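You operate a simulated robot arm through the tools that you are given. There is no shell and no other tool. Be economical: measure what you need, move in short steps, check, and stop when the job is done.

Carry out the task below with a simulated robot arm. There is one attempt and no reset: what you move stays moved.

Task
Wipe the base block clean, then oil its top with the orange swab.
Fine: use the grey rag and the oil pad; put rag and swab back where they lay.

It is judged by the outcome, as a careful person would: the job done as asked, and still so three seconds after it is handed in. It fails if anything else is knocked over, pushed out of place, dropped, spilled or broken.

Robot
A 5-joint arm with a two-finger parallel gripper, fixed in place. Base frame: the origin is at the foot of the arm, x ahead of it, y to its left, z up; the work surface is at about z = 0. Readings come in m, degrees, newtons and seconds.
With the tool pointing down near the work surface it reaches from about 0.26 to 0.68 m from the base axis. Its first joint turns from -66.0 to 66.0 degrees. The tool tilts only in the upright plane through the base axis and itself; it spins freely about its own axis. Payload 2.9 kg.
The TCP is the grasp point between the finger pads, 0.03 m short of the fingertips. In the tool frame z runs along the fingers and y along their closing line. Largest opening 0.11 m; finger width 0.02, thickness 0.01; the body of the gripper, 0.048 by 0.112 m, starts 0.055 m behind the TCP.
Orientation is told as [roll, pitch, yaw] about the base's x, y, z axes, in that order, counted from this pose: with the fingers straight down and closing along the base's y, the tool's x points along the base's -x, its y along +y and its z along -z.

Tools
- The arm moves only by the tool arm_command. Its argument "targets" is text: rows parted by semicolons, each of 7 numbers parted by spaces: the closure, from 0 (fully open) to 1 (shut), then the shift along the tool's x, y, z in m, then the turn, a rotation vector about the tool's x, y, z in degrees. In form: jaw dx dy dz wx wy wz; .... A call has 1 to 10 rows; each row is the pose to reach, as a shift and turn from the pose commanded when the call began, along the tool's axes at that moment. A row lasts 0.2 s, in which the tool goes at most 0.05 m and 8.6 degrees; a call with a longer step from one row to the next is refused whole, and so is a gripper value outside its range. Where a pose cannot be reached the arm comes as near as it can. A force on the tool above 50 N (or 10 N above the force at the start of the call, whichever is more), or a blocked arm, ends the call early, and 0.2 s more pass. Each finger travels about 0.108 m/s and halts on what it meets, pressing with about 45 N; the grip force reading is that of the motor and also rises with nothing between the fingers. The clock runs only during rows and for 0.2 s after the last one: add rows that repeat a pose to give the fingers time. It gives the time, the measured TCP pose, the force on the tool (base axes), the opening and the grip force at its end, in the units of the frame above (readings bear some noise), and new pictures: "pictures" is both (left out), scene, wrist or none.
- Cameras (640 x 400 px; columns grow to the right, rows downward): "scene" is fixed at [0.0137, -0.4587, 0.6009]; the picture's right is [0.85, -0.53, 0.00], its down [-0.30, -0.49, -0.81] and it looks along [0.43, 0.69, -0.58] (base axes); focal length 356 px, centre (320, 200). "wrist" rides on the gripper at [0.072, 0.017, -0.103] in the tool frame; the picture's right is [-0.23, 0.97, 0.00], its down [-0.76, -0.18, -0.62] and it looks along [-0.61, -0.14, 0.78] (tool axes); focal length 222 px, centre (320, 200). There is no depth. A picture from a camera that has moved, and an enlarged one, comes with that camera's place and axes in the base frame and with its lens. The place of the scene camera against the robot may be out by one fixed shift of up to 0.025 m in any direction.
- zoom(camera, box): a new picture of the part [left, top, right, bottom] of that camera's present view, enlarged. No time passes.
- finish_job(): hands the job in; it is judged then, once.

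Work in short steps. Places have to be worked out from the pictures, the camera data and where the tool is seen: move nearer, look again, correct. Check each grasp and each placing, and mend what went wrong. You have 120 turns and 170 pictures in all, those below and enlarged ones among them. Open the gripper and draw the arm clear of the work before you hand the job in, unless the task says otherwise; then end with one line.

The tools are called after "Call:" by a JSON object that holds its "api" and its "payload". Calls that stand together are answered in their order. arm_command: Moves the arm, as the interface text tells. Its arguments: {"type":"object","properties":{"targets":{"type":"string"},"pictures":{"type":"string","enum":["both","scene","wrist","none"]}},"required":["targets"]} The other tools are called the same way: zoom (camera, box) takes an enlarged picture of a part of a camera's view; finish_job () hands the job in.

At the start:

```text
t: 0.0
position: [0.4522, -0.0713, 0.3288]
ee_rot: [0.0, 0.0, 0.0]
force: [-0.2, 0.3, -0.2]
finger_gap: 0.11
grasp_force: 0.3
```

scene: 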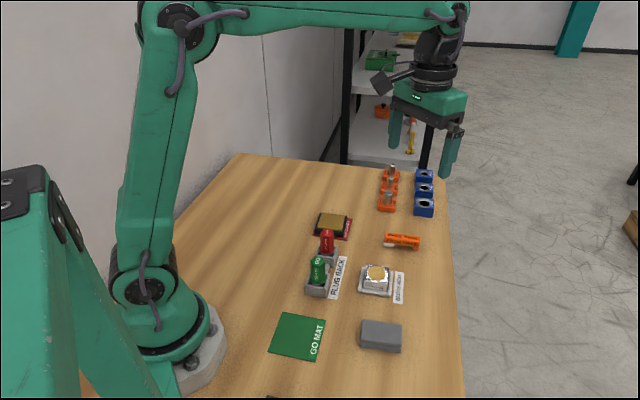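
wrist: 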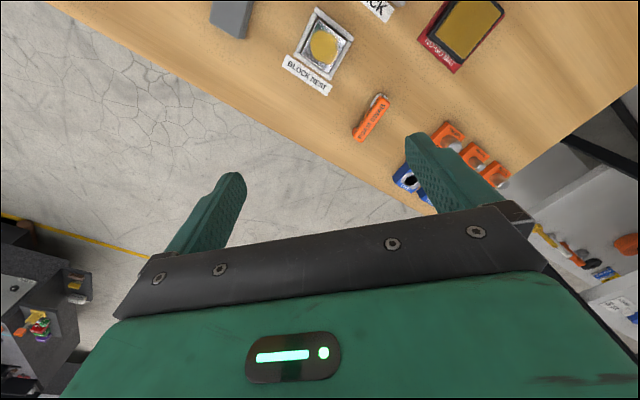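

I'll look closely at the work area first to identify the parts.

Call:
{"api": "zoom", "payload": {"camera": "scene", "box": [260, 200, 460, 360]}}

Call:
{"api": "zoom", "payload": {"camera": "scene", "box": [300, 150, 450, 260]}}

Call:
{"api": "zoom", "payload": {"camera": "wrist", "box": [200, 0, 520, 200]}}

```text
2.50 times, centred on (360, 280) of scene
camera zoom: at [0.0137, -0.4587, 0.6009], right [0.85, -0.53, 0.0], down [-0.3, -0.49, -0.81], along [0.43, 0.69, -0.58], focal length 891 px, centre (220, 0)
```

zoom: 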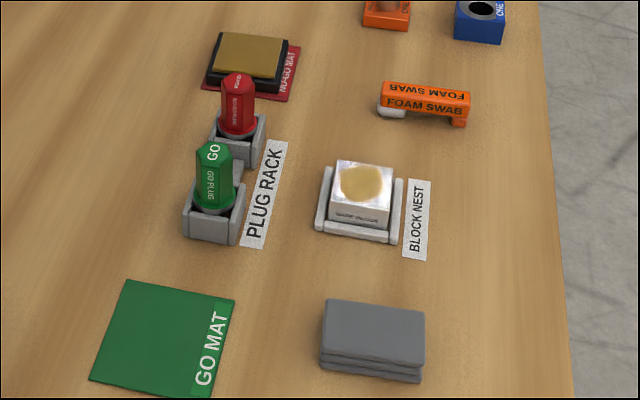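

```text
3.64 times, centred on (375, 205) of scene
camera zoom: at [0.0137, -0.4587, 0.6009], right [0.85, -0.53, 0.0], down [-0.3, -0.49, -0.81], along [0.43, 0.69, -0.58], focal length 1296 px, centre (120, 182)
```

zoom: 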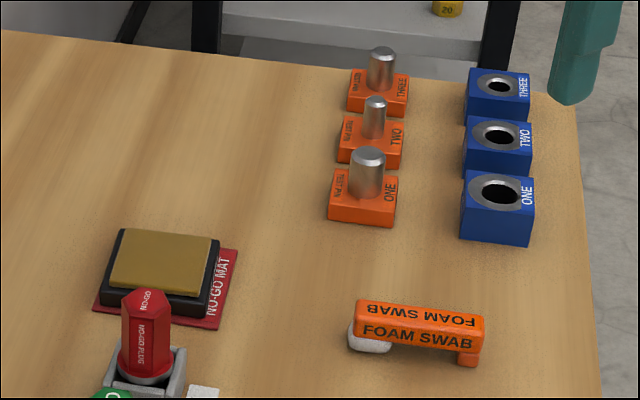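

```text
2.00 times, centred on (360, 100) of wrist
camera zoom: at [0.3821, -0.0547, 0.432], right [0.23, 0.97, 0.0], down [0.76, -0.18, 0.62], along [0.61, -0.14, -0.78], focal length 444 px, centre (240, 400)
```

zoom: 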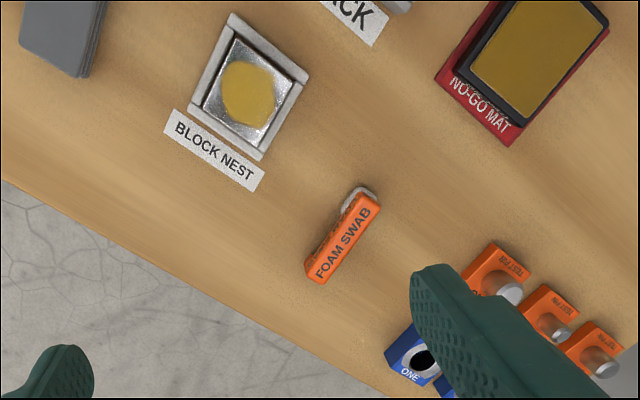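

The base block (stained top) sits in the nest around (0.41,-0.05), the rag around (0.34,-0.17), the swab around (0.54,0.005) and the oil pad around (0.44,0.146). I'll move above the rag, turning the jaws to close across its short side.

Call:
{"api": "arm_command", "payload": {"targets": "0 0.022 -0.02 0.026 0 0 6.4; 0 0.045 -0.04 0.052 0 0 12.8; 0 0.067 -0.06 0.078 0 0 19.2; 0 0.09 -0.08 0.104 0 0 25.6; 0 0.112 -0.099 0.129 0 0 32; 0 0.112 -0.099 0.129 0 0 32"}}

```text
t: 1.4
position: [0.3407, -0.1728, 0.2016]
ee_rot: [0.0, 0.0, -32.0]
force: [0.0, -0.4, -0.5]
finger_gap: 0.11
grasp_force: 0.1
camera wrist: at [0.2904, -0.1194, 0.3044], right [0.71, 0.7, 0.0], down [0.55, -0.55, 0.62], along [0.44, -0.44, -0.78], focal length 222 px, centre (320, 200)
```

scene: 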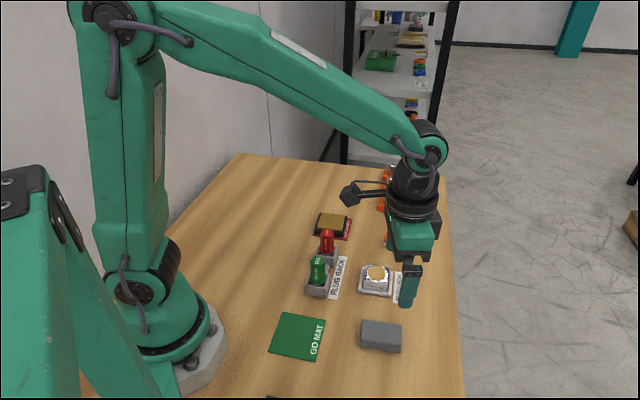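
wrist: 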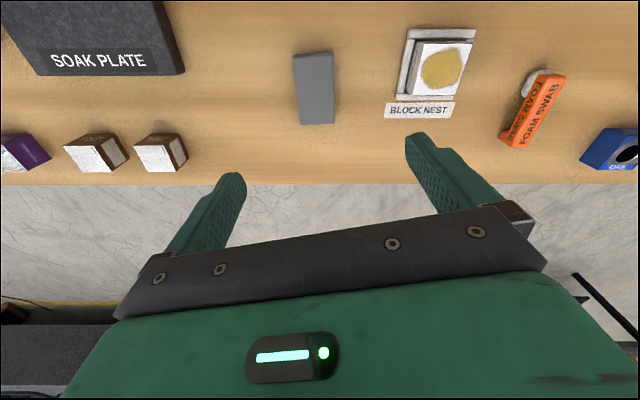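

The rag's top is about 0.074×0.041 m, centred near (0.330,-0.166) with its long axis at about -42°. I'll line up and descend to 0.09 for another look.

Call:
{"api": "arm_command", "payload": {"targets": "0 0.004 -0.001 0.04 0 0 5; 0 0.008 -0.002 0.08 0 0 10; 0 0.011 -0.002 0.11 0 0 10; 0 0.011 -0.002 0.11 0 0 10"}}

Call:
{"api": "zoom", "payload": {"camera": "scene", "box": [330, 260, 450, 360]}}

```text
t: 2.4
position: [0.3292, -0.1662, 0.0901]
ee_rot: [0.0, 0.1, -42.0]
force: [-0.4, -0.5, 0.2]
finger_gap: 0.1101
grasp_force: 0.1
camera wrist: at [0.2889, -0.1041, 0.1933], right [0.82, 0.57, 0.0], down [0.45, -0.64, 0.62], along [0.36, -0.51, -0.78], focal length 222 px, centre (320, 200)
```

scene: 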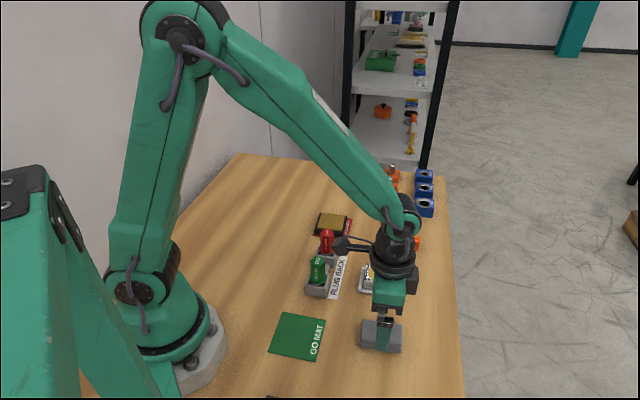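
wrist: 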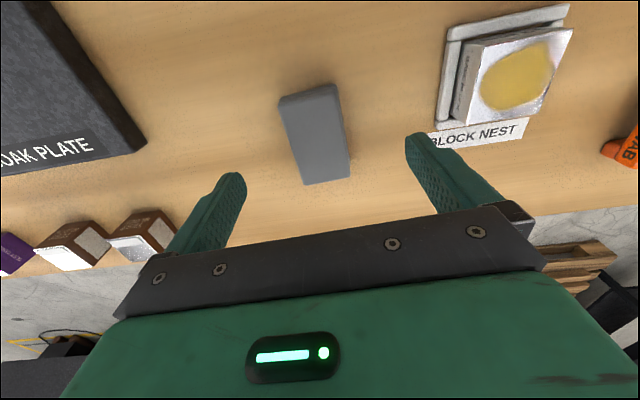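

```text
4.00 times, centred on (390, 310) of scene
camera zoom: at [0.0137, -0.4587, 0.6009], right [0.85, -0.53, 0.0], down [-0.3, -0.49, -0.81], along [0.43, 0.69, -0.58], focal length 1426 px, centre (40, -240)
```

zoom: 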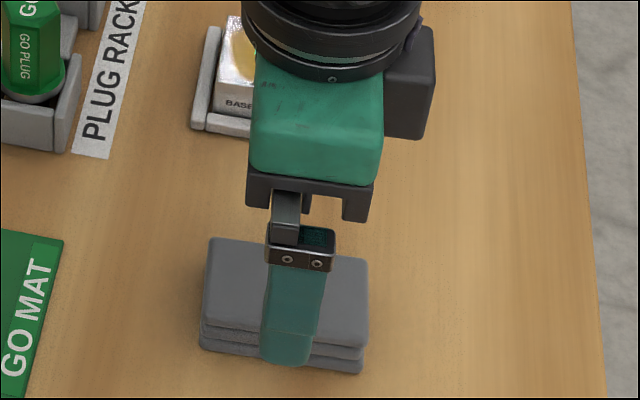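

Two views agree: rag centre (0.330,-0.165), top at z≈0.028, aligned with the jaws. Descend to TCP z 0.042 so about 12 mm of cloth stands below the fingertips, and close.

Call:
{"api": "arm_command", "payload": {"targets": "0 0 0.002 0.025 0 0 0; 0 0 0.002 0.048 0 0 0; 0.3 0 0.002 0.048 0 0 0; 0.6 0 0.002 0.048 0 0 0; 0.8 0 0.002 0.048 0 0 0; 0.8 0 0.002 0.048 0 0 0"}}

```text
t: 3.8
position: [0.3319, -0.1663, 0.0424]
ee_rot: [0.0, 0.0, -42.0]
force: [0.1, 0.0, 0.1]
finger_gap: 0.0464
grasp_force: 44.8
camera wrist: at [0.2911, -0.1043, 0.1465], right [0.82, 0.57, 0.0], down [0.45, -0.64, 0.62], along [0.36, -0.51, -0.78], focal length 222 px, centre (320, 200)
```

scene: 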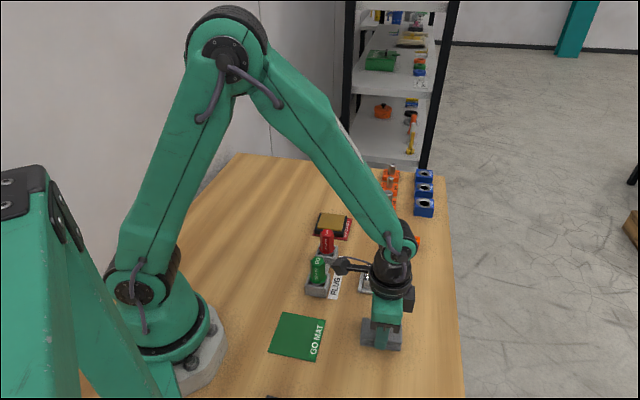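
wrist: 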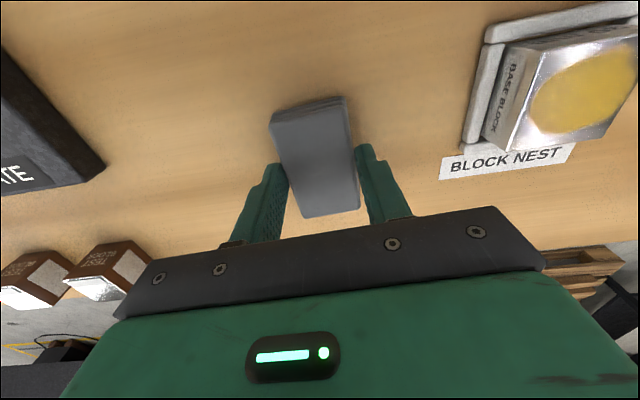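

Gripped at 46 mm with good force. Lift straight up and check the cloth comes along.

Call:
{"api": "arm_command", "payload": {"targets": "0.8 0 0 -0.03 0 0 0; 0.8 0 0 -0.07 0 0 0; 0.8 0 0 -0.11 0 0 0; 0.8 0 0 -0.11 0 0 0"}}

Call:
{"api": "zoom", "payload": {"camera": "scene", "box": [320, 220, 460, 320]}}

```text
t: 4.8
position: [0.3313, -0.1661, 0.1518]
ee_rot: [0.0, 0.0, -42.0]
force: [-0.3, -0.7, -0.2]
finger_gap: 0.0465
grasp_force: 45.3
camera wrist: at [0.2904, -0.1053, 0.2553], right [0.82, 0.57, 0.0], down [0.45, -0.64, 0.62], along [0.36, -0.51, -0.78], focal length 222 px, centre (320, 200)
```

scene: 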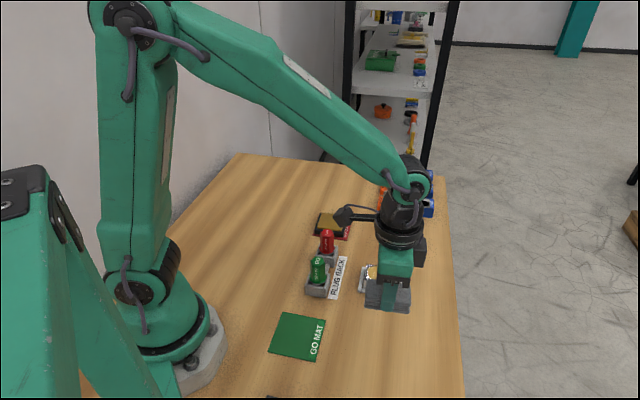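
wrist: 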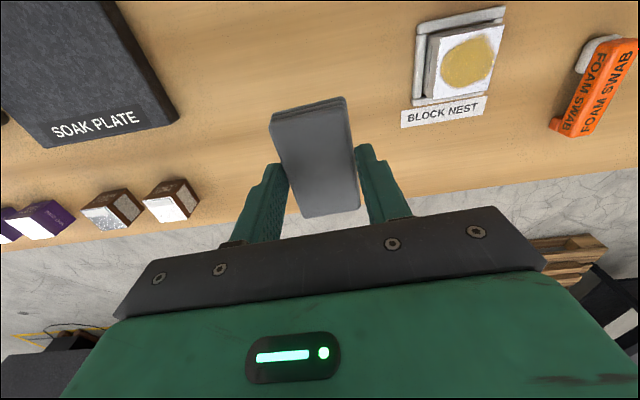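

```text
4.00 times, centred on (390, 270) of scene
camera zoom: at [0.0137, -0.4587, 0.6009], right [0.85, -0.53, 0.0], down [-0.3, -0.49, -0.81], along [0.43, 0.69, -0.58], focal length 1426 px, centre (40, -80)
```

zoom: 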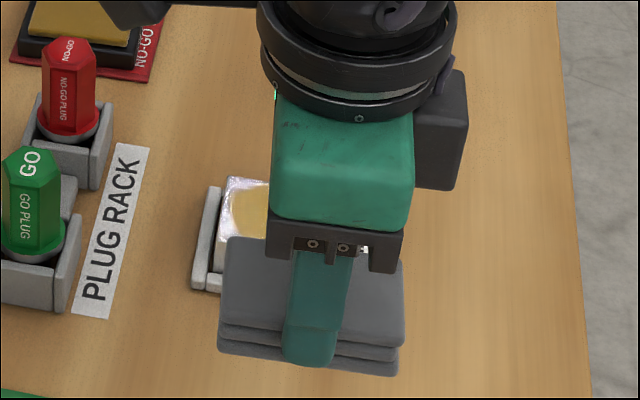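

Cloth is held. Zoom on the block from here to fix its corners, before moving over it.

Call:
{"api": "zoom", "payload": {"camera": "wrist", "box": [390, 0, 550, 130]}}

```text
3.08 times, centred on (470, 65) of wrist
camera zoom: at [0.2904, -0.1053, 0.2553], right [0.82, 0.57, 0.0], down [0.45, -0.64, 0.62], along [0.36, -0.51, -0.78], focal length 684 px, centre (-142, 615)
```

zoom: 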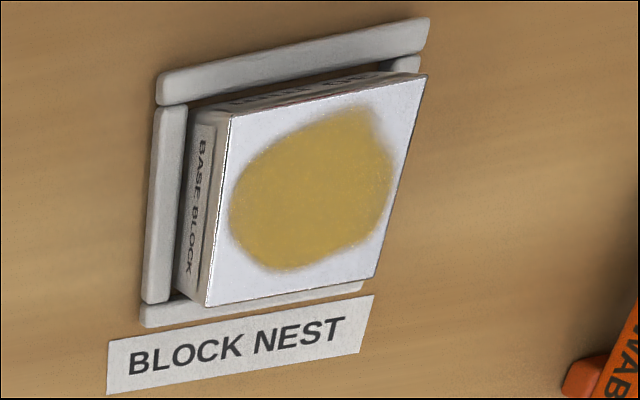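

Block top is a 0.048 m square at 45°, centred about (0.410,-0.0575), height roughly 0.03–0.035. Move the rag over it with clearance.

Call:
{"api": "arm_command", "payload": {"targets": "0.8 0.004 0.044 0 0 0 0; 0.8 0.009 0.088 0.01 0 0 0; 0.8 0.013 0.1325 0.03 0 0 0; 0.8 0.013 0.1325 0.05 0 0 0; 0.8 0.013 0.1325 0.05 0 0 0"}}

Call:
{"api": "zoom", "payload": {"camera": "scene", "box": [320, 220, 460, 320]}}

```text
t: 6.0
position: [0.4076, -0.0619, 0.1012]
ee_rot: [0.0, -0.1, -42.1]
force: [-0.5, 0.4, -0.5]
finger_gap: 0.0463
grasp_force: 44.6
camera wrist: at [0.3675, 0.0, 0.2041], right [0.82, 0.57, 0.0], down [0.45, -0.64, 0.62], along [0.36, -0.51, -0.78], focal length 222 px, centre (320, 200)
```

scene: 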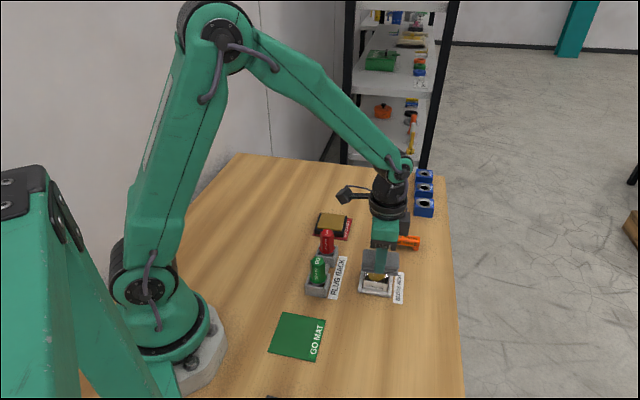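
wrist: 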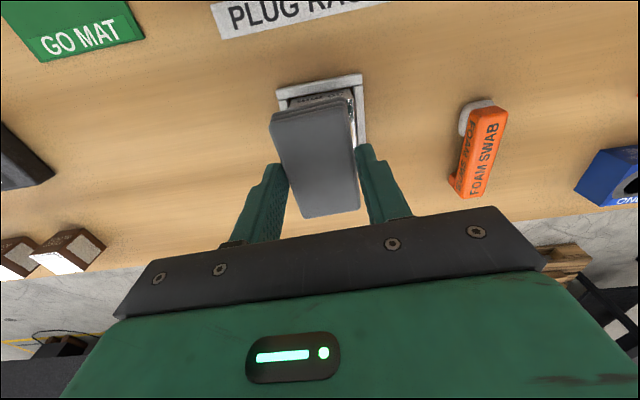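

```text
4.00 times, centred on (390, 270) of scene
camera zoom: at [0.0137, -0.4587, 0.6009], right [0.85, -0.53, 0.0], down [-0.3, -0.49, -0.81], along [0.43, 0.69, -0.58], focal length 1426 px, centre (40, -80)
```

zoom: 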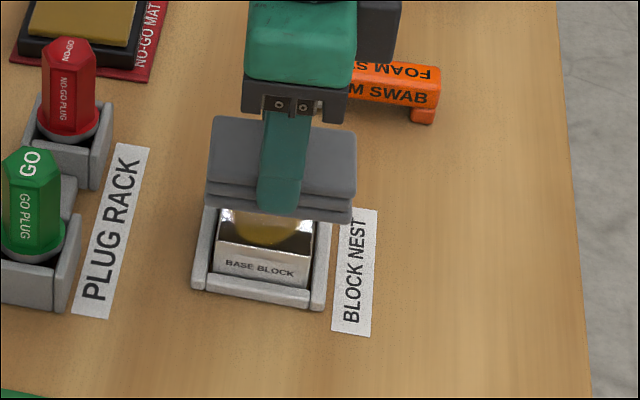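

Rag is over the block, bottom ~25 mm above it. Descend gently, reading force.

Call:
{"api": "arm_command", "payload": {"targets": "0.8 0 0 0.01 0 0 0; 0.8 0 0 0.02 0 0 0; 0.8 0 0 0.02 0 0 0", "pictures": "none"}}

Call:
{"api": "zoom", "payload": {"camera": "scene", "box": [340, 230, 420, 310]}}

```text
t: 6.8
position: [0.4072, -0.0596, 0.0798]
ee_rot: [0.1, 0.0, -41.9]
force: [0.3, -0.9, -0.3]
finger_gap: 0.0467
grasp_force: 44.5
```

```text
5.00 times, centred on (380, 270) of scene
camera zoom: at [0.0137, -0.4587, 0.6009], right [0.85, -0.53, 0.0], down [-0.3, -0.49, -0.81], along [0.43, 0.69, -0.58], focal length 1782 px, centre (20, -150)
```

zoom: 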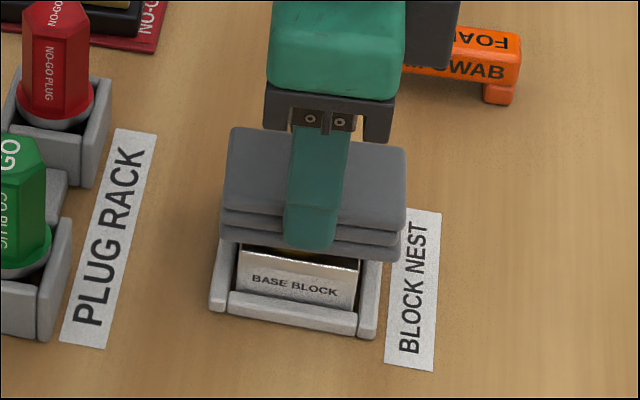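

No contact yet. A few millimetres more.

Call:
{"api": "arm_command", "payload": {"targets": "0.8 0 0 0.002 0 0 0; 0.8 0 0 0.004 0 0 0; 0.8 0 0 0.004 0 0 0", "pictures": "none"}}

```text
t: 7.6
position: [0.4089, -0.0595, 0.0775]
ee_rot: [0.0, 0.0, -42.0]
force: [-0.5, -0.3, -0.8]
finger_gap: 0.0467
grasp_force: 44.4
```

Call:
{"api": "arm_command", "payload": {"targets": "0.8 0 0 0.002 0 0 0; 0.8 0 0 0.004 0 0 0; 0.8 0 0 0.004 0 0 0", "pictures": "none"}}

Call:
{"api": "zoom", "payload": {"camera": "scene", "box": [340, 230, 420, 310]}}

```text
t: 8.4
position: [0.4104, -0.0584, 0.0739]
ee_rot: [0.0, 0.1, -41.8]
force: [-2.6, 0.7, 5.9]
finger_gap: 0.0466
grasp_force: 44.9
```

```text
5.00 times, centred on (380, 270) of scene
camera zoom: at [0.0137, -0.4587, 0.6009], right [0.85, -0.53, 0.0], down [-0.3, -0.49, -0.81], along [0.43, 0.69, -0.58], focal length 1782 px, centre (20, -150)
```

zoom: 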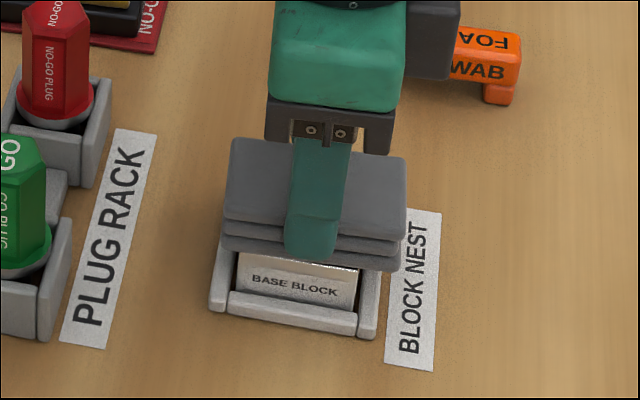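

Contact at about 6 N, block top ≈0.032. Now wipe back and forth across the face under light pressure.

Call:
{"api": "arm_command", "payload": {"targets": "0.8 0 -0.01 0.0005 0 0 0; 0.8 0 -0.02 0.0005 0 0 0; 0.8 0 -0.025 0.0005 0 0 0; 0.8 0 -0.012 0.0005 0 0 0; 0.8 0 0 0.0005 0 0 0; 0.8 0 0.012 0.0005 0 0 0; 0.8 0 0.02 0.0005 0 0 0; 0.8 0 0.01 0.0005 0 0 0; 0.8 0 0 0.0005 0 0 0; 0.8 0 0 0.0005 0 0 0", "pictures": "none"}}

Call:
{"api": "zoom", "payload": {"camera": "scene", "box": [340, 230, 420, 310]}}

```text
t: 10.6
position: [0.4102, -0.0577, 0.0724]
ee_rot: [0.1, -0.1, -41.9]
force: [2.9, 1.9, 6.4]
finger_gap: 0.0466
grasp_force: 45.6
```

```text
5.00 times, centred on (380, 270) of scene
camera zoom: at [0.0137, -0.4587, 0.6009], right [0.85, -0.53, 0.0], down [-0.3, -0.49, -0.81], along [0.43, 0.69, -0.58], focal length 1782 px, centre (20, -150)
```

zoom: 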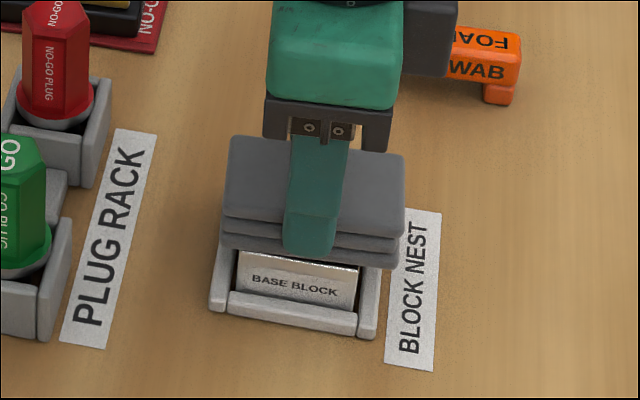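

The block stayed put. Wipe across the other way as well, then once more lengthwise.

Call:
{"api": "arm_command", "payload": {"targets": "0.8 0.012 -0.01 0.0005 0 0 0; 0.8 0.012 -0.022 0.0005 0 0 0; 0.8 0 -0.022 0.0005 0 0 0; 0.8 -0.012 -0.022 0.0005 0 0 0; 0.8 -0.012 -0.008 0.0005 0 0 0; 0.8 -0.012 0.008 0.0005 0 0 0; 0.8 0 0.016 0.0005 0 0 0; 0.8 0.012 0.012 0.0005 0 0 0; 0.8 0.006 0 0.0005 0 0 0; 0.8 0 0 0.0005 0 0 0", "pictures": "none"}}

Call:
{"api": "arm_command", "payload": {"targets": "0.8 0 0 -0.02 0 0 0; 0.8 0 0 -0.05 0 0 0; 0.8 -0.003 -0.04 -0.078 0 0 0; 0.8 -0.006 -0.08 -0.078 0 0 0; 0.8 -0.01 -0.12 -0.078 0 0 0; 0.8 -0.013 -0.1325 -0.078 0 0 0; 0.8 -0.013 -0.1325 -0.078 0 0 0"}}

Call:
{"api": "zoom", "payload": {"camera": "wrist", "box": [390, 0, 550, 130]}}

```text
t: 12.8
position: [0.4092, -0.0579, 0.0718]
ee_rot: [-0.1, 0.2, -41.8]
force: [-9.0, 11.3, 33.1]
finger_gap: 0.0466
grasp_force: 45.2
```

```text
t: 14.4
position: [0.3317, -0.1656, 0.1511]
ee_rot: [-0.1, 0.0, -41.8]
force: [0.1, 0.7, 0.1]
finger_gap: 0.0465
grasp_force: 45.1
camera wrist: at [0.2906, -0.1046, 0.2548], right [0.82, 0.57, 0.0], down [0.45, -0.64, 0.62], along [0.36, -0.51, -0.78], focal length 222 px, centre (320, 200)
```

scene: 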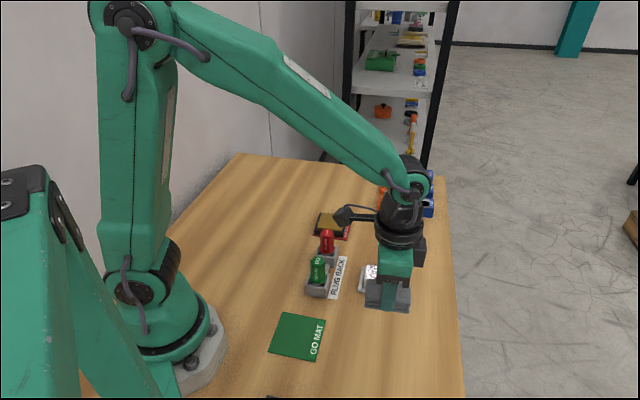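
wrist: 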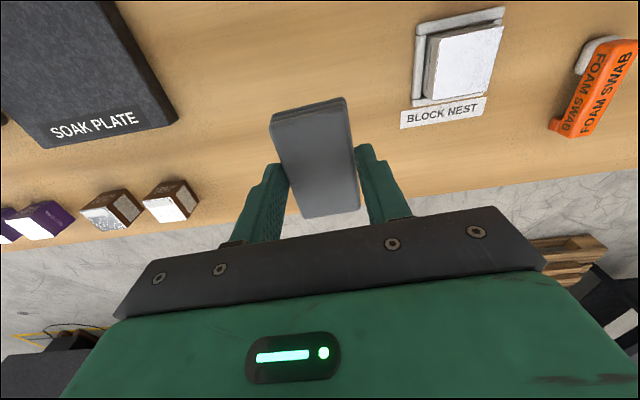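

```text
3.08 times, centred on (470, 65) of wrist
camera zoom: at [0.2906, -0.1046, 0.2548], right [0.82, 0.57, 0.0], down [0.45, -0.64, 0.62], along [0.36, -0.51, -0.78], focal length 684 px, centre (-142, 615)
```

zoom: 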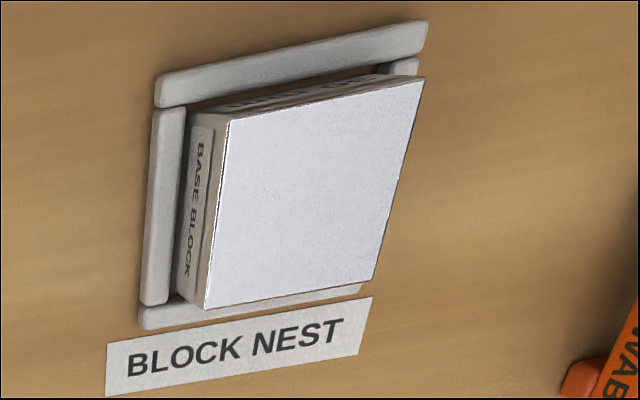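

Block is clean and undisturbed. The arm is back over the rag's spot; lower to the original grasp height.

Call:
{"api": "arm_command", "payload": {"targets": "0.8 0 0 0.04 0 0 0; 0.8 0 0 0.08 0 0 0; 0.8 0 0 0.1 0 0 0; 0.8 0 0 0.106 0 0 0; 0.8 0 0 0.1085 0 0 0; 0.8 0 0 0.1085 0 0 0", "pictures": "none"}}

Call:
{"api": "zoom", "payload": {"camera": "scene", "box": [330, 280, 430, 360]}}

```text
t: 15.8
position: [0.3329, -0.1646, 0.0407]
ee_rot: [0.0, 0.0, -42.0]
force: [-5.4, 2.2, 14.6]
finger_gap: 0.0466
grasp_force: 45.1
```

```text
5.00 times, centred on (380, 320) of scene
camera zoom: at [0.0137, -0.4586, 0.6009], right [0.85, -0.53, 0.0], down [-0.3, -0.49, -0.81], along [0.43, 0.69, -0.58], focal length 1782 px, centre (20, -400)
```

zoom: 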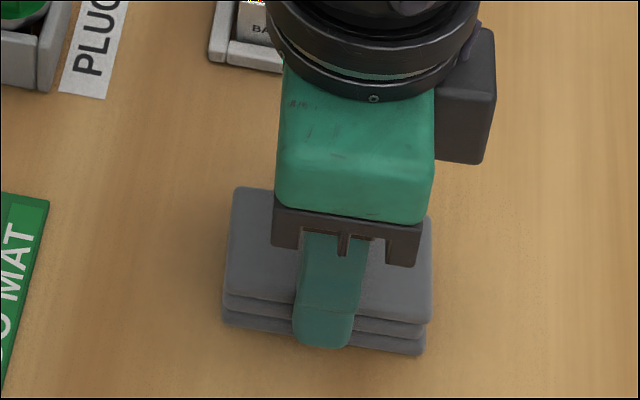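

Rag is on the table. Release and rise.

Call:
{"api": "arm_command", "payload": {"targets": "0.4 0 0 -0.001 0 0 0; 0.1 0 0 -0.001 0 0 0; 0.0 0 0 -0.001 0 0 0; 0 0 0 -0.001 0 0 0; 0 0 0 -0.03 0 0 0; 0 0 0 -0.07 0 0 0; 0 0 0 -0.11 0 0 0; 0 0 0 -0.11 0 0 0"}}

```text
t: 17.6
position: [0.3302, -0.1639, 0.1516]
ee_rot: [0.0, 0.0, -42.1]
force: [1.0, 0.1, -1.4]
finger_gap: 0.1099
grasp_force: 0.0
camera wrist: at [0.2894, -0.1031, 0.255], right [0.82, 0.57, 0.0], down [0.45, -0.64, 0.62], along [0.36, -0.51, -0.78], focal length 222 px, centre (320, 200)
```

scene: 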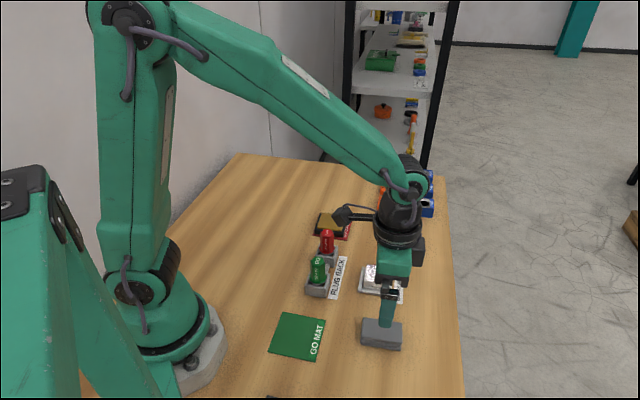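
wrist: 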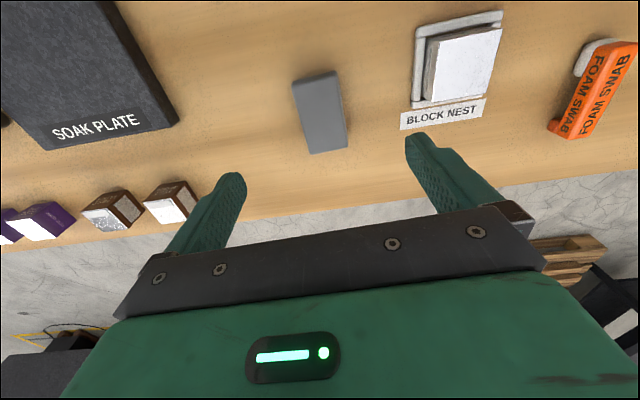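

Rag is back where it lay. Now rise and move over the swab for a look.

Call:
{"api": "arm_command", "payload": {"targets": "0 0 0.01 -0.04 0 0 0; 0 -0.006 0.055 -0.05 0 0 0; 0 -0.013 0.1 -0.05 0 0 0; 0 -0.02 0.145 -0.05 0 0 0; 0 -0.027 0.19 -0.05 0 0 0; 0 -0.0334 0.232 -0.05 0 0 0; 0 -0.0334 0.232 -0.05 0 0 0", "pictures": "wrist"}}

Call:
{"api": "zoom", "payload": {"camera": "wrist", "box": [240, 0, 400, 110]}}

```text
t: 19.2
position: [0.513, -0.0122, 0.2045]
ee_rot: [0.0, 0.0, -42.0]
force: [0.1, -0.5, 0.2]
finger_gap: 0.11
grasp_force: 0.1
camera wrist: at [0.4718, 0.0482, 0.3079], right [0.82, 0.57, 0.0], down [0.45, -0.64, 0.62], along [0.36, -0.51, -0.78], focal length 222 px, centre (320, 200)
```

wrist: 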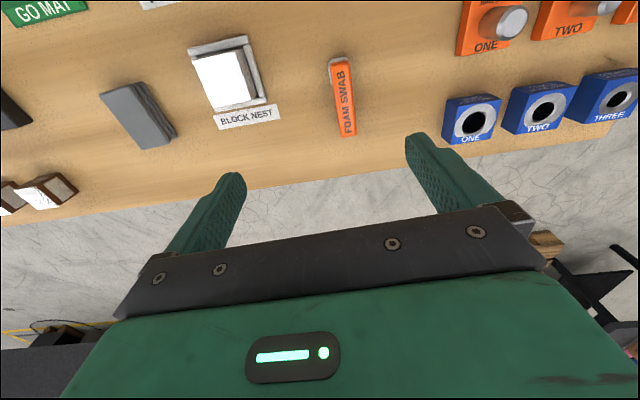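

```text
3.64 times, centred on (320, 55) of wrist
camera zoom: at [0.4718, 0.0482, 0.3079], right [0.82, 0.57, 0.0], down [0.45, -0.64, 0.62], along [0.36, -0.51, -0.78], focal length 808 px, centre (320, 727)
```

zoom: 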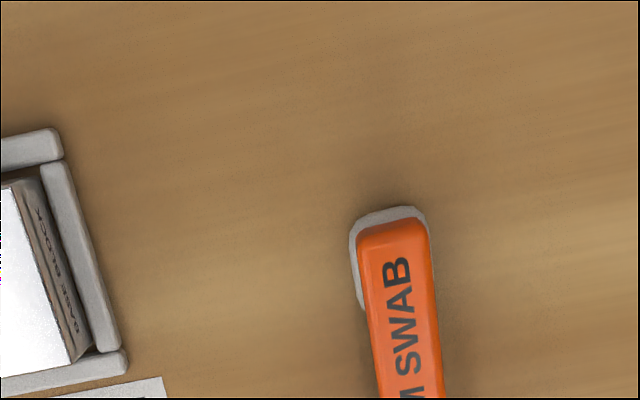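

The swab lies at 45° from (0.510,0.034, foam end) to (0.567,-0.024). Zoom from the scene camera to see its height profile and the oil pad's form.

Call:
{"api": "zoom", "payload": {"camera": "scene", "box": [370, 220, 430, 260]}}

Call:
{"api": "zoom", "payload": {"camera": "scene", "box": [300, 200, 370, 250]}}

```text
10.00 times, centred on (400, 240) of scene
camera zoom: at [0.0138, -0.4587, 0.6009], right [0.85, -0.53, 0.0], down [-0.3, -0.49, -0.81], along [0.43, 0.69, -0.58], focal length 3565 px, centre (-480, -200)
```

zoom: 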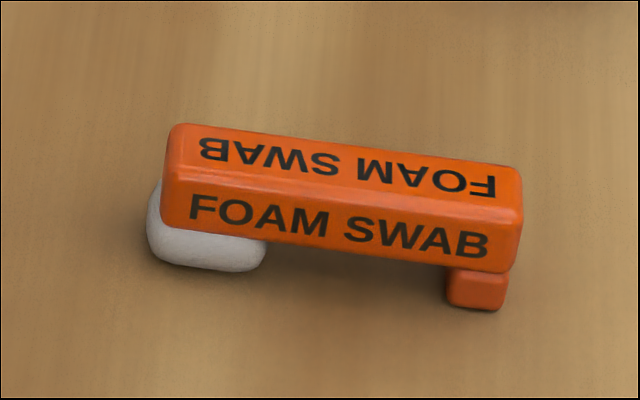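

```text
8.00 times, centred on (335, 225) of scene
camera zoom: at [0.0138, -0.4587, 0.6009], right [0.85, -0.53, 0.0], down [-0.3, -0.49, -0.81], along [0.43, 0.69, -0.58], focal length 2852 px, centre (200, 0)
```

zoom: 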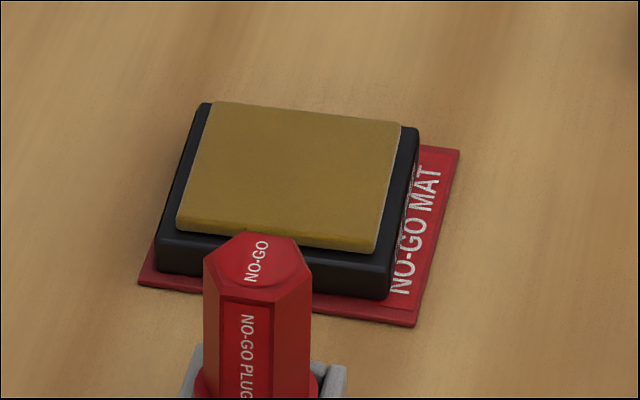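

Handle spans z≈0.010–0.027, foam ≈10 mm below it at the base-side end. Move above the handle, slightly toward the foam, at z 0.10, yaw -45°.

Call:
{"api": "arm_command", "payload": {"targets": "0 0 0.012 0.035 0 0 1; 0 0 0.024 0.07 0 0 2; 0 0 0.033 0.1 0 0 3; 0 0 0.033 0.1 0 0 3"}}

Call:
{"api": "zoom", "payload": {"camera": "wrist", "box": [240, 40, 400, 140]}}

```text
t: 20.2
position: [0.5346, 0.0111, 0.1039]
ee_rot: [0.0, 0.0, -45.0]
force: [-0.8, 0.2, 0.2]
finger_gap: 0.11
grasp_force: 0.1
camera wrist: at [0.4969, 0.0748, 0.2067], right [0.85, 0.53, 0.0], down [0.41, -0.66, 0.62], along [0.33, -0.53, -0.78], focal length 222 px, centre (320, 200)
```

scene: 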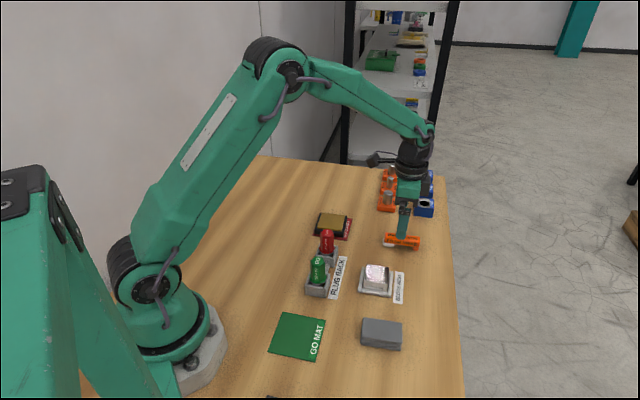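
wrist: 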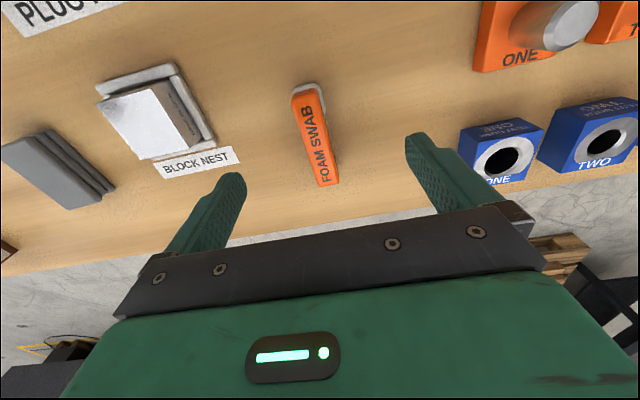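

```text
4.00 times, centred on (320, 90) of wrist
camera zoom: at [0.4969, 0.0748, 0.2067], right [0.85, 0.53, 0.0], down [0.41, -0.66, 0.62], along [0.33, -0.53, -0.78], focal length 888 px, centre (320, 640)
```

zoom: 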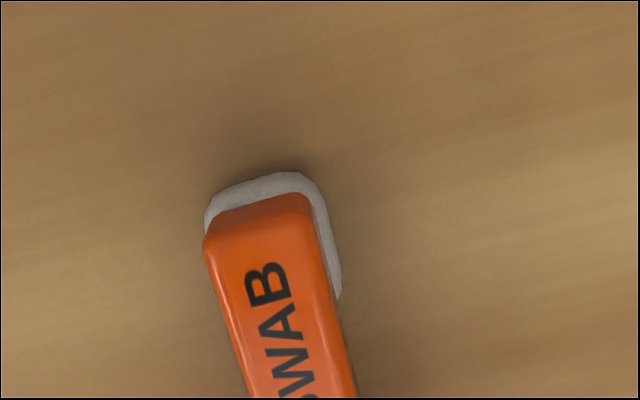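

Refined handle centre (0.539,0.0035), aligned within a degree. Descend to TCP z 0.043 and close.

Call:
{"api": "arm_command", "payload": {"targets": "0 0 -0.001 0.03 0 0 0; 0 0 -0.001 0.059 0 0 0; 0.3 0 -0.001 0.059 0 0 0; 0.6 0 -0.001 0.059 0 0 0; 0.9 0 -0.001 0.059 0 0 0; 1 0 -0.001 0.059 0 0 0; 1 0 -0.001 0.059 0 0 0"}}

Call:
{"api": "zoom", "payload": {"camera": "scene", "box": [360, 210, 440, 260]}}

```text
t: 21.8
position: [0.5339, 0.0117, 0.0428]
ee_rot: [0.1, 0.0, -44.9]
force: [0.1, 0.3, -0.6]
finger_gap: 0.0242
grasp_force: 44.7
camera wrist: at [0.4958, 0.0741, 0.146], right [0.85, 0.53, 0.0], down [0.41, -0.66, 0.62], along [0.33, -0.53, -0.78], focal length 222 px, centre (320, 200)
```

scene: 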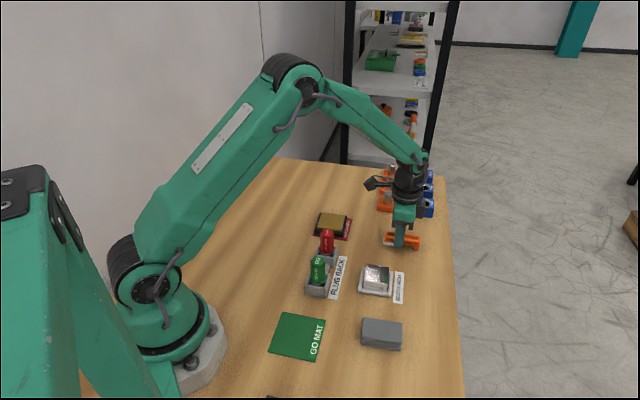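
wrist: 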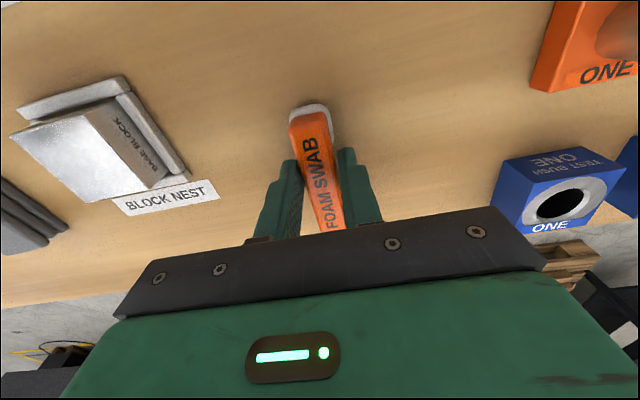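

```text
8.00 times, centred on (400, 235) of scene
camera zoom: at [0.0137, -0.4587, 0.6009], right [0.85, -0.53, 0.0], down [-0.3, -0.49, -0.81], along [0.43, 0.69, -0.58], focal length 2852 px, centre (-320, -80)
```

zoom: 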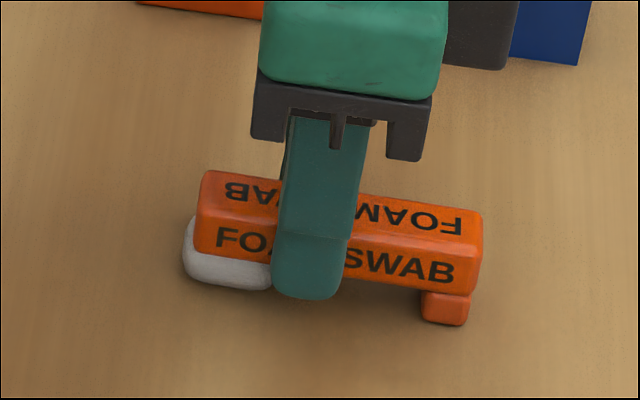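

Swab is gripped at 24 mm. Lift and carry high toward the oil pad, then look.

Call:
{"api": "arm_command", "payload": {"targets": "1 0 0 -0.03 0 0 0; 1 0 0 -0.075 0 0 0; 1 0 0 -0.12 0 0 0; 1 0.04 0.008 -0.14 0 0 0; 1 0.08 0.016 -0.14 0 0 0; 1 0.115 0.025 -0.14 0 0 0; 1 0.115 0.025 -0.14 0 0 0"}}

Call:
{"api": "zoom", "payload": {"camera": "wrist", "box": [200, 0, 440, 150]}}

```text
t: 23.4
position: [0.4691, 0.1098, 0.1835]
ee_rot: [0.0, 0.1, -45.0]
force: [0.8, 0.3, -0.4]
finger_gap: 0.0246
grasp_force: 45.1
camera wrist: at [0.4305, 0.1732, 0.2873], right [0.85, 0.53, 0.0], down [0.41, -0.66, 0.62], along [0.33, -0.53, -0.78], focal length 222 px, centre (320, 200)
```

scene: 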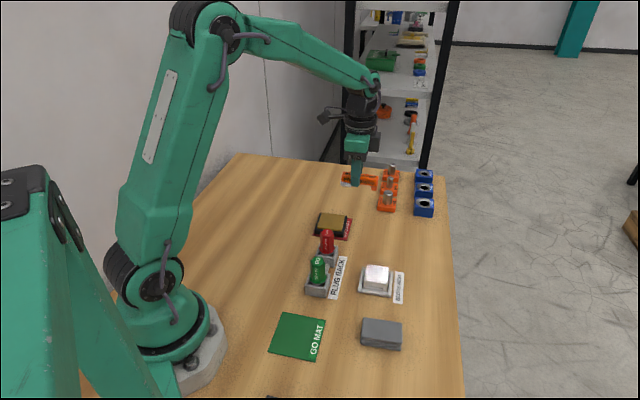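
wrist: 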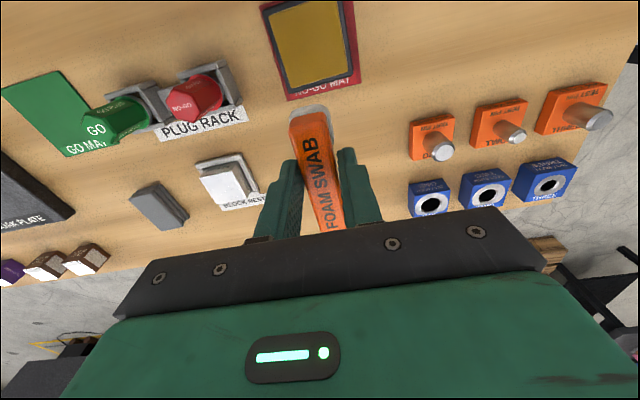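

```text
2.67 times, centred on (320, 75) of wrist
camera zoom: at [0.4305, 0.1732, 0.2873], right [0.85, 0.53, 0.0], down [0.41, -0.66, 0.62], along [0.33, -0.53, -0.78], focal length 592 px, centre (320, 533)
```

zoom: 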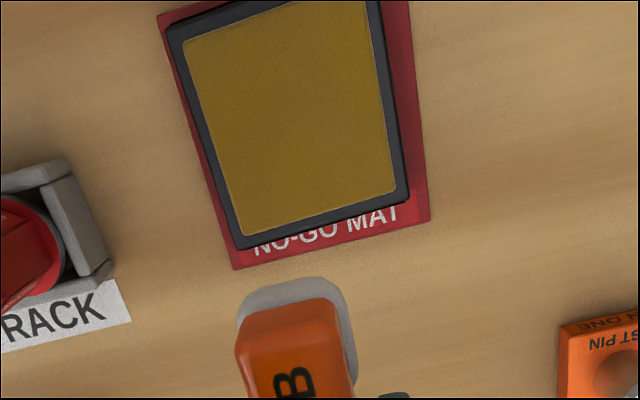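

Oil pad centre ≈(0.434,0.152), about 0.062 m square. Bring the foam (23 mm ahead of the TCP) over its centre and come down to just above it.

Call:
{"api": "arm_command", "payload": {"targets": "1 0.016 0.003 0.02 0 0 0; 1 0.0325 0.0057 0.05 0 0 0; 1 0.0325 0.0057 0.085 0 0 0; 1 0.0325 0.0057 0.1 0 0 0; 1 0.0325 0.0057 0.1 0 0 0"}}

Call:
{"api": "zoom", "payload": {"camera": "scene", "box": [300, 190, 390, 250]}}

```text
t: 24.6
position: [0.4474, 0.1318, 0.0851]
ee_rot: [-0.1, 0.0, -45.0]
force: [1.1, 0.7, -0.6]
finger_gap: 0.0245
grasp_force: 45.5
camera wrist: at [0.4115, 0.1957, 0.1877], right [0.85, 0.53, 0.0], down [0.41, -0.66, 0.62], along [0.33, -0.53, -0.78], focal length 222 px, centre (320, 200)
```

scene: 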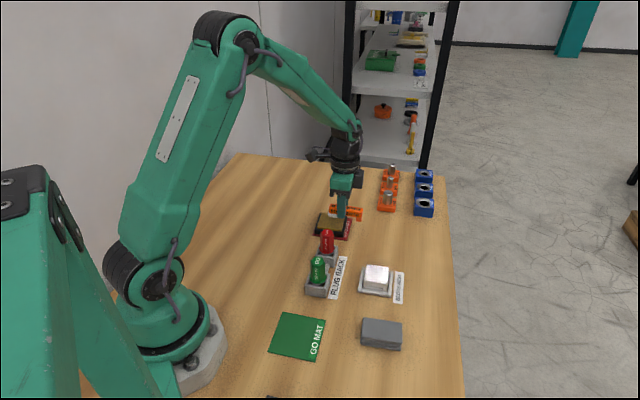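
wrist: 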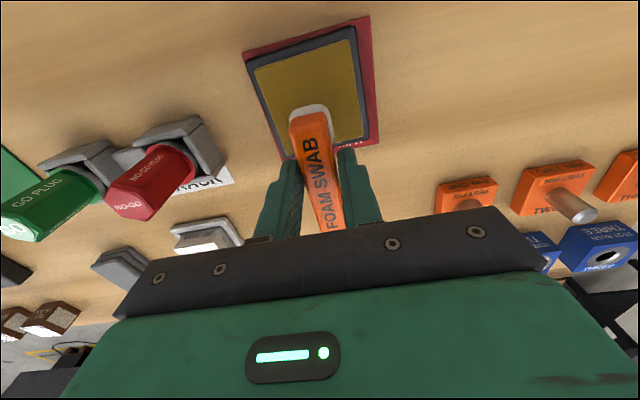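

```text
6.67 times, centred on (345, 220) of scene
camera zoom: at [0.0137, -0.4587, 0.6009], right [0.85, -0.53, 0.0], down [-0.3, -0.49, -0.81], along [0.43, 0.69, -0.58], focal length 2376 px, centre (153, 67)
```

zoom: 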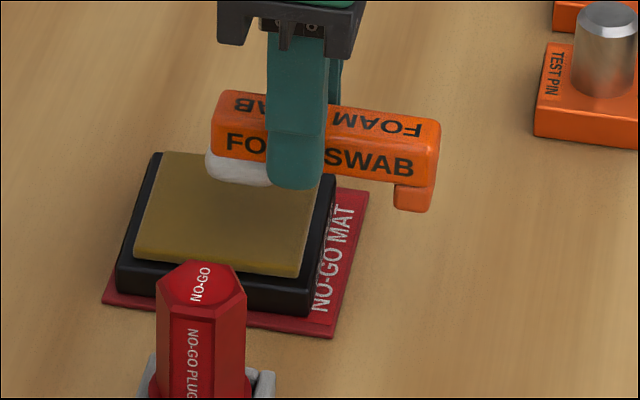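

Foam is above the pad surface with margin on all sides. Lower gradually until contact.

Call:
{"api": "arm_command", "payload": {"targets": "1 0 0 0.005 0 0 0; 1 0 0 0.01 0 0 0; 1 0 0 0.012 0 0 0; 1 0 0 0.012 0 0 0", "pictures": "none"}}

Call:
{"api": "zoom", "payload": {"camera": "scene", "box": [300, 190, 390, 250]}}

```text
t: 25.6
position: [0.4506, 0.1339, 0.072]
ee_rot: [0.0, -0.1, -44.9]
force: [-0.1, 0.3, 0.0]
finger_gap: 0.0246
grasp_force: 45.5
```

```text
6.67 times, centred on (345, 220) of scene
camera zoom: at [0.0137, -0.4587, 0.6009], right [0.85, -0.53, 0.0], down [-0.3, -0.49, -0.81], along [0.43, 0.69, -0.58], focal length 2376 px, centre (153, 67)
```

zoom: 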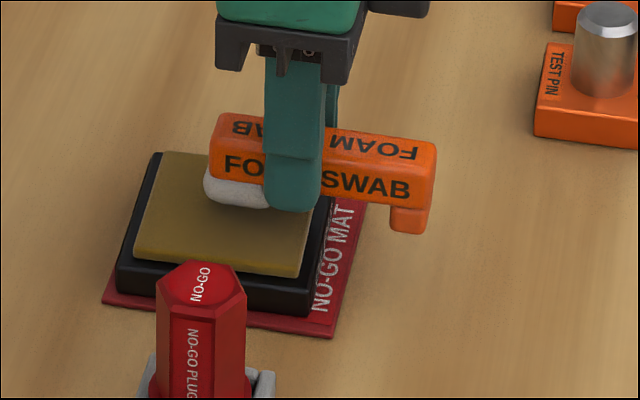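

Call:
{"api": "arm_command", "payload": {"targets": "1 0 0 0.002 0 0 0; 1 0 0 0.004 0 0 0; 1 0 0 0.004 0 0 0", "pictures": "none"}}

```text
t: 26.4
position: [0.4501, 0.1345, 0.0681]
ee_rot: [0.0, 0.0, -45.0]
force: [0.0, -0.2, -0.1]
finger_gap: 0.0244
grasp_force: 44.8
```

Still free; go down another few millimetres.

Call:
{"api": "arm_command", "payload": {"targets": "1 0 0 0.002 0 0 0; 1 0 0 0.004 0 0 0; 1 0 0 0.004 0 0 0", "pictures": "none"}}

Call:
{"api": "zoom", "payload": {"camera": "scene", "box": [300, 190, 390, 250]}}

```text
t: 27.2
position: [0.4499, 0.1335, 0.0653]
ee_rot: [0.0, 0.0, -44.9]
force: [-3.5, 1.2, 15.7]
finger_gap: 0.0244
grasp_force: 45.1
```

```text
6.67 times, centred on (345, 220) of scene
camera zoom: at [0.0136, -0.4587, 0.6009], right [0.85, -0.53, 0.0], down [-0.3, -0.49, -0.81], along [0.43, 0.69, -0.58], focal length 2376 px, centre (153, 67)
```

zoom: 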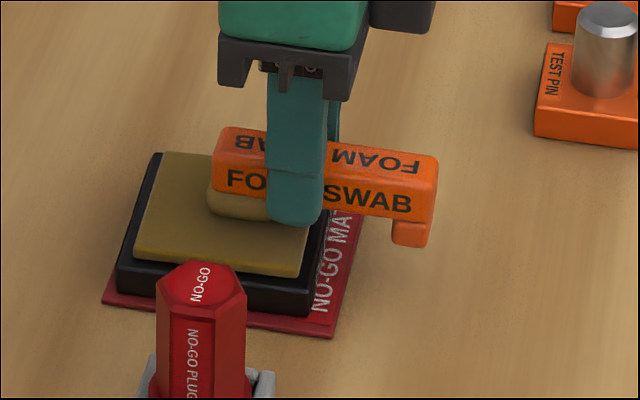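

The foam has taken on oil. Lift, carry high to the block.

Call:
{"api": "arm_command", "payload": {"targets": "1 0 0 0 0 0 0; 1 0 0 -0.03 0 0 0; 1 0 0 -0.07 0 0 0; 1 0 0 -0.1 0 0 0; 1 -0.026 -0.033 -0.1 0 0 0; 1 -0.052 -0.066 -0.1 0 0 0; 1 -0.078 -0.099 -0.1 0 0 0; 1 -0.104 -0.132 -0.1 0 0 0; 1 -0.1308 -0.1647 -0.1 0 0 0; 1 -0.1308 -0.1647 -0.1 0 0 0"}}

Call:
{"api": "zoom", "payload": {"camera": "wrist", "box": [200, 0, 440, 150]}}

```text
t: 29.4
position: [0.4257, -0.0739, 0.1628]
ee_rot: [0.0, 0.0, -44.9]
force: [0.0, 0.3, 0.0]
finger_gap: 0.0243
grasp_force: 44.9
camera wrist: at [0.3892, -0.0105, 0.2664], right [0.85, 0.53, 0.0], down [0.41, -0.66, 0.62], along [0.33, -0.53, -0.78], focal length 222 px, centre (320, 200)
```

scene: 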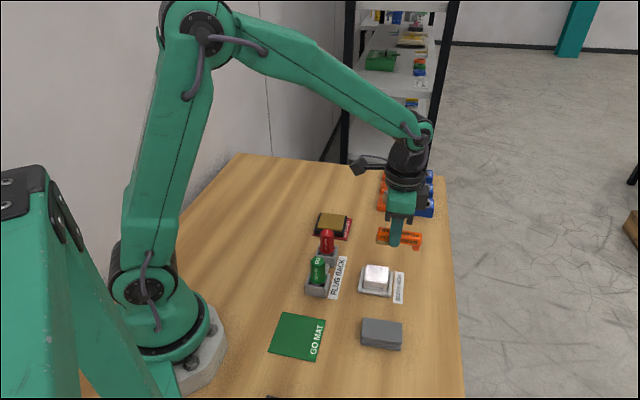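
wrist: 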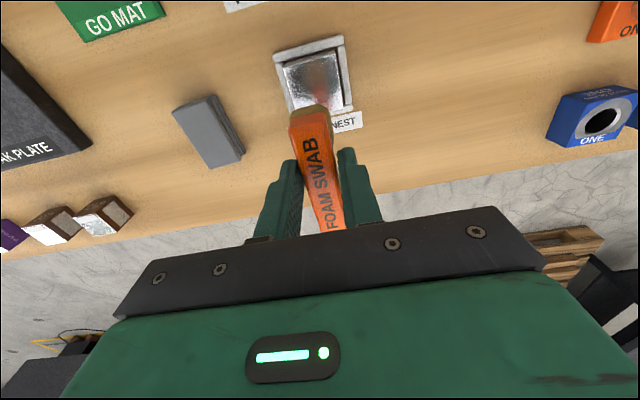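

```text
2.67 times, centred on (320, 75) of wrist
camera zoom: at [0.3892, -0.0105, 0.2664], right [0.85, 0.53, 0.0], down [0.41, -0.66, 0.62], along [0.33, -0.53, -0.78], focal length 592 px, centre (320, 533)
```

zoom: 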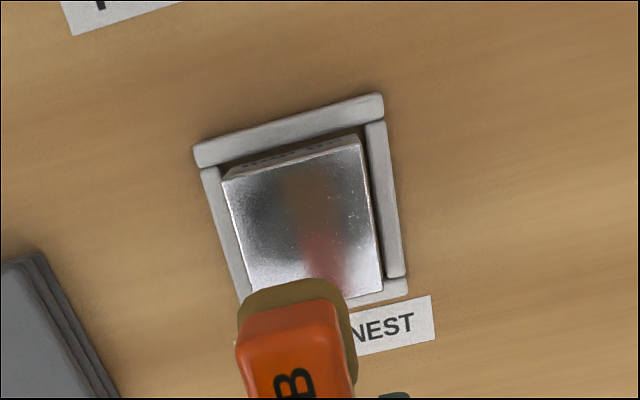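

Block centre confirmed at (0.411,-0.056). Lower the oiled foam to just above it.

Call:
{"api": "arm_command", "payload": {"targets": "1 0 0 0.04 0 0 0; 1 0 0 0.07 0 0 0; 1 0 0 0.082 0 0 0; 1 0 0 0.082 0 0 0", "pictures": "wrist"}}

Call:
{"api": "zoom", "payload": {"camera": "scene", "box": [340, 230, 430, 310]}}

```text
t: 30.4
position: [0.426, -0.0736, 0.0798]
ee_rot: [0.0, 0.0, -44.8]
force: [0.8, 0.6, 0.2]
finger_gap: 0.0246
grasp_force: 45.4
camera wrist: at [0.3896, -0.0104, 0.1846], right [0.85, 0.53, 0.0], down [0.41, -0.66, 0.62], along [0.33, -0.53, -0.78], focal length 222 px, centre (320, 200)
```

wrist: 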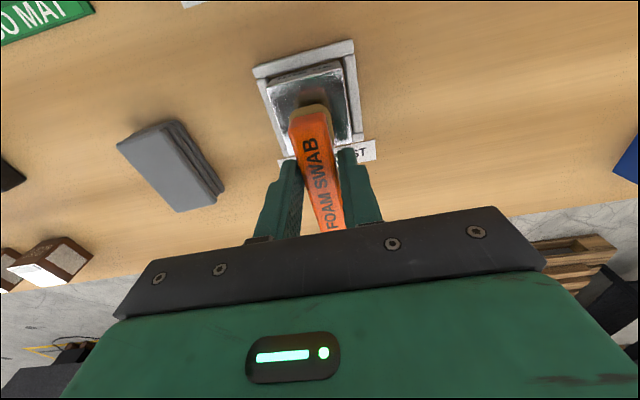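

```text
5.00 times, centred on (385, 270) of scene
camera zoom: at [0.0137, -0.4587, 0.6009], right [0.85, -0.53, 0.0], down [-0.3, -0.49, -0.81], along [0.43, 0.69, -0.58], focal length 1782 px, centre (-5, -150)
```

zoom: 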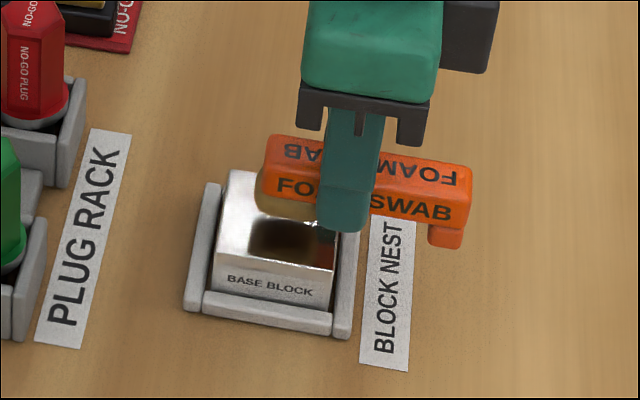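

Foam is a few millimetres above the block. Touch down gently.

Call:
{"api": "arm_command", "payload": {"targets": "1 0 0 0.002 0 0 0; 1 0 0 0.004 0 0 0; 1 0 0 0.006 0 0 0; 1 0 0 0.006 0 0 0", "pictures": "none"}}

```text
t: 31.4
position: [0.4267, -0.0753, 0.0775]
ee_rot: [-0.1, 0.0, -44.9]
force: [0.0, -0.4, -0.8]
finger_gap: 0.0246
grasp_force: 44.9
```

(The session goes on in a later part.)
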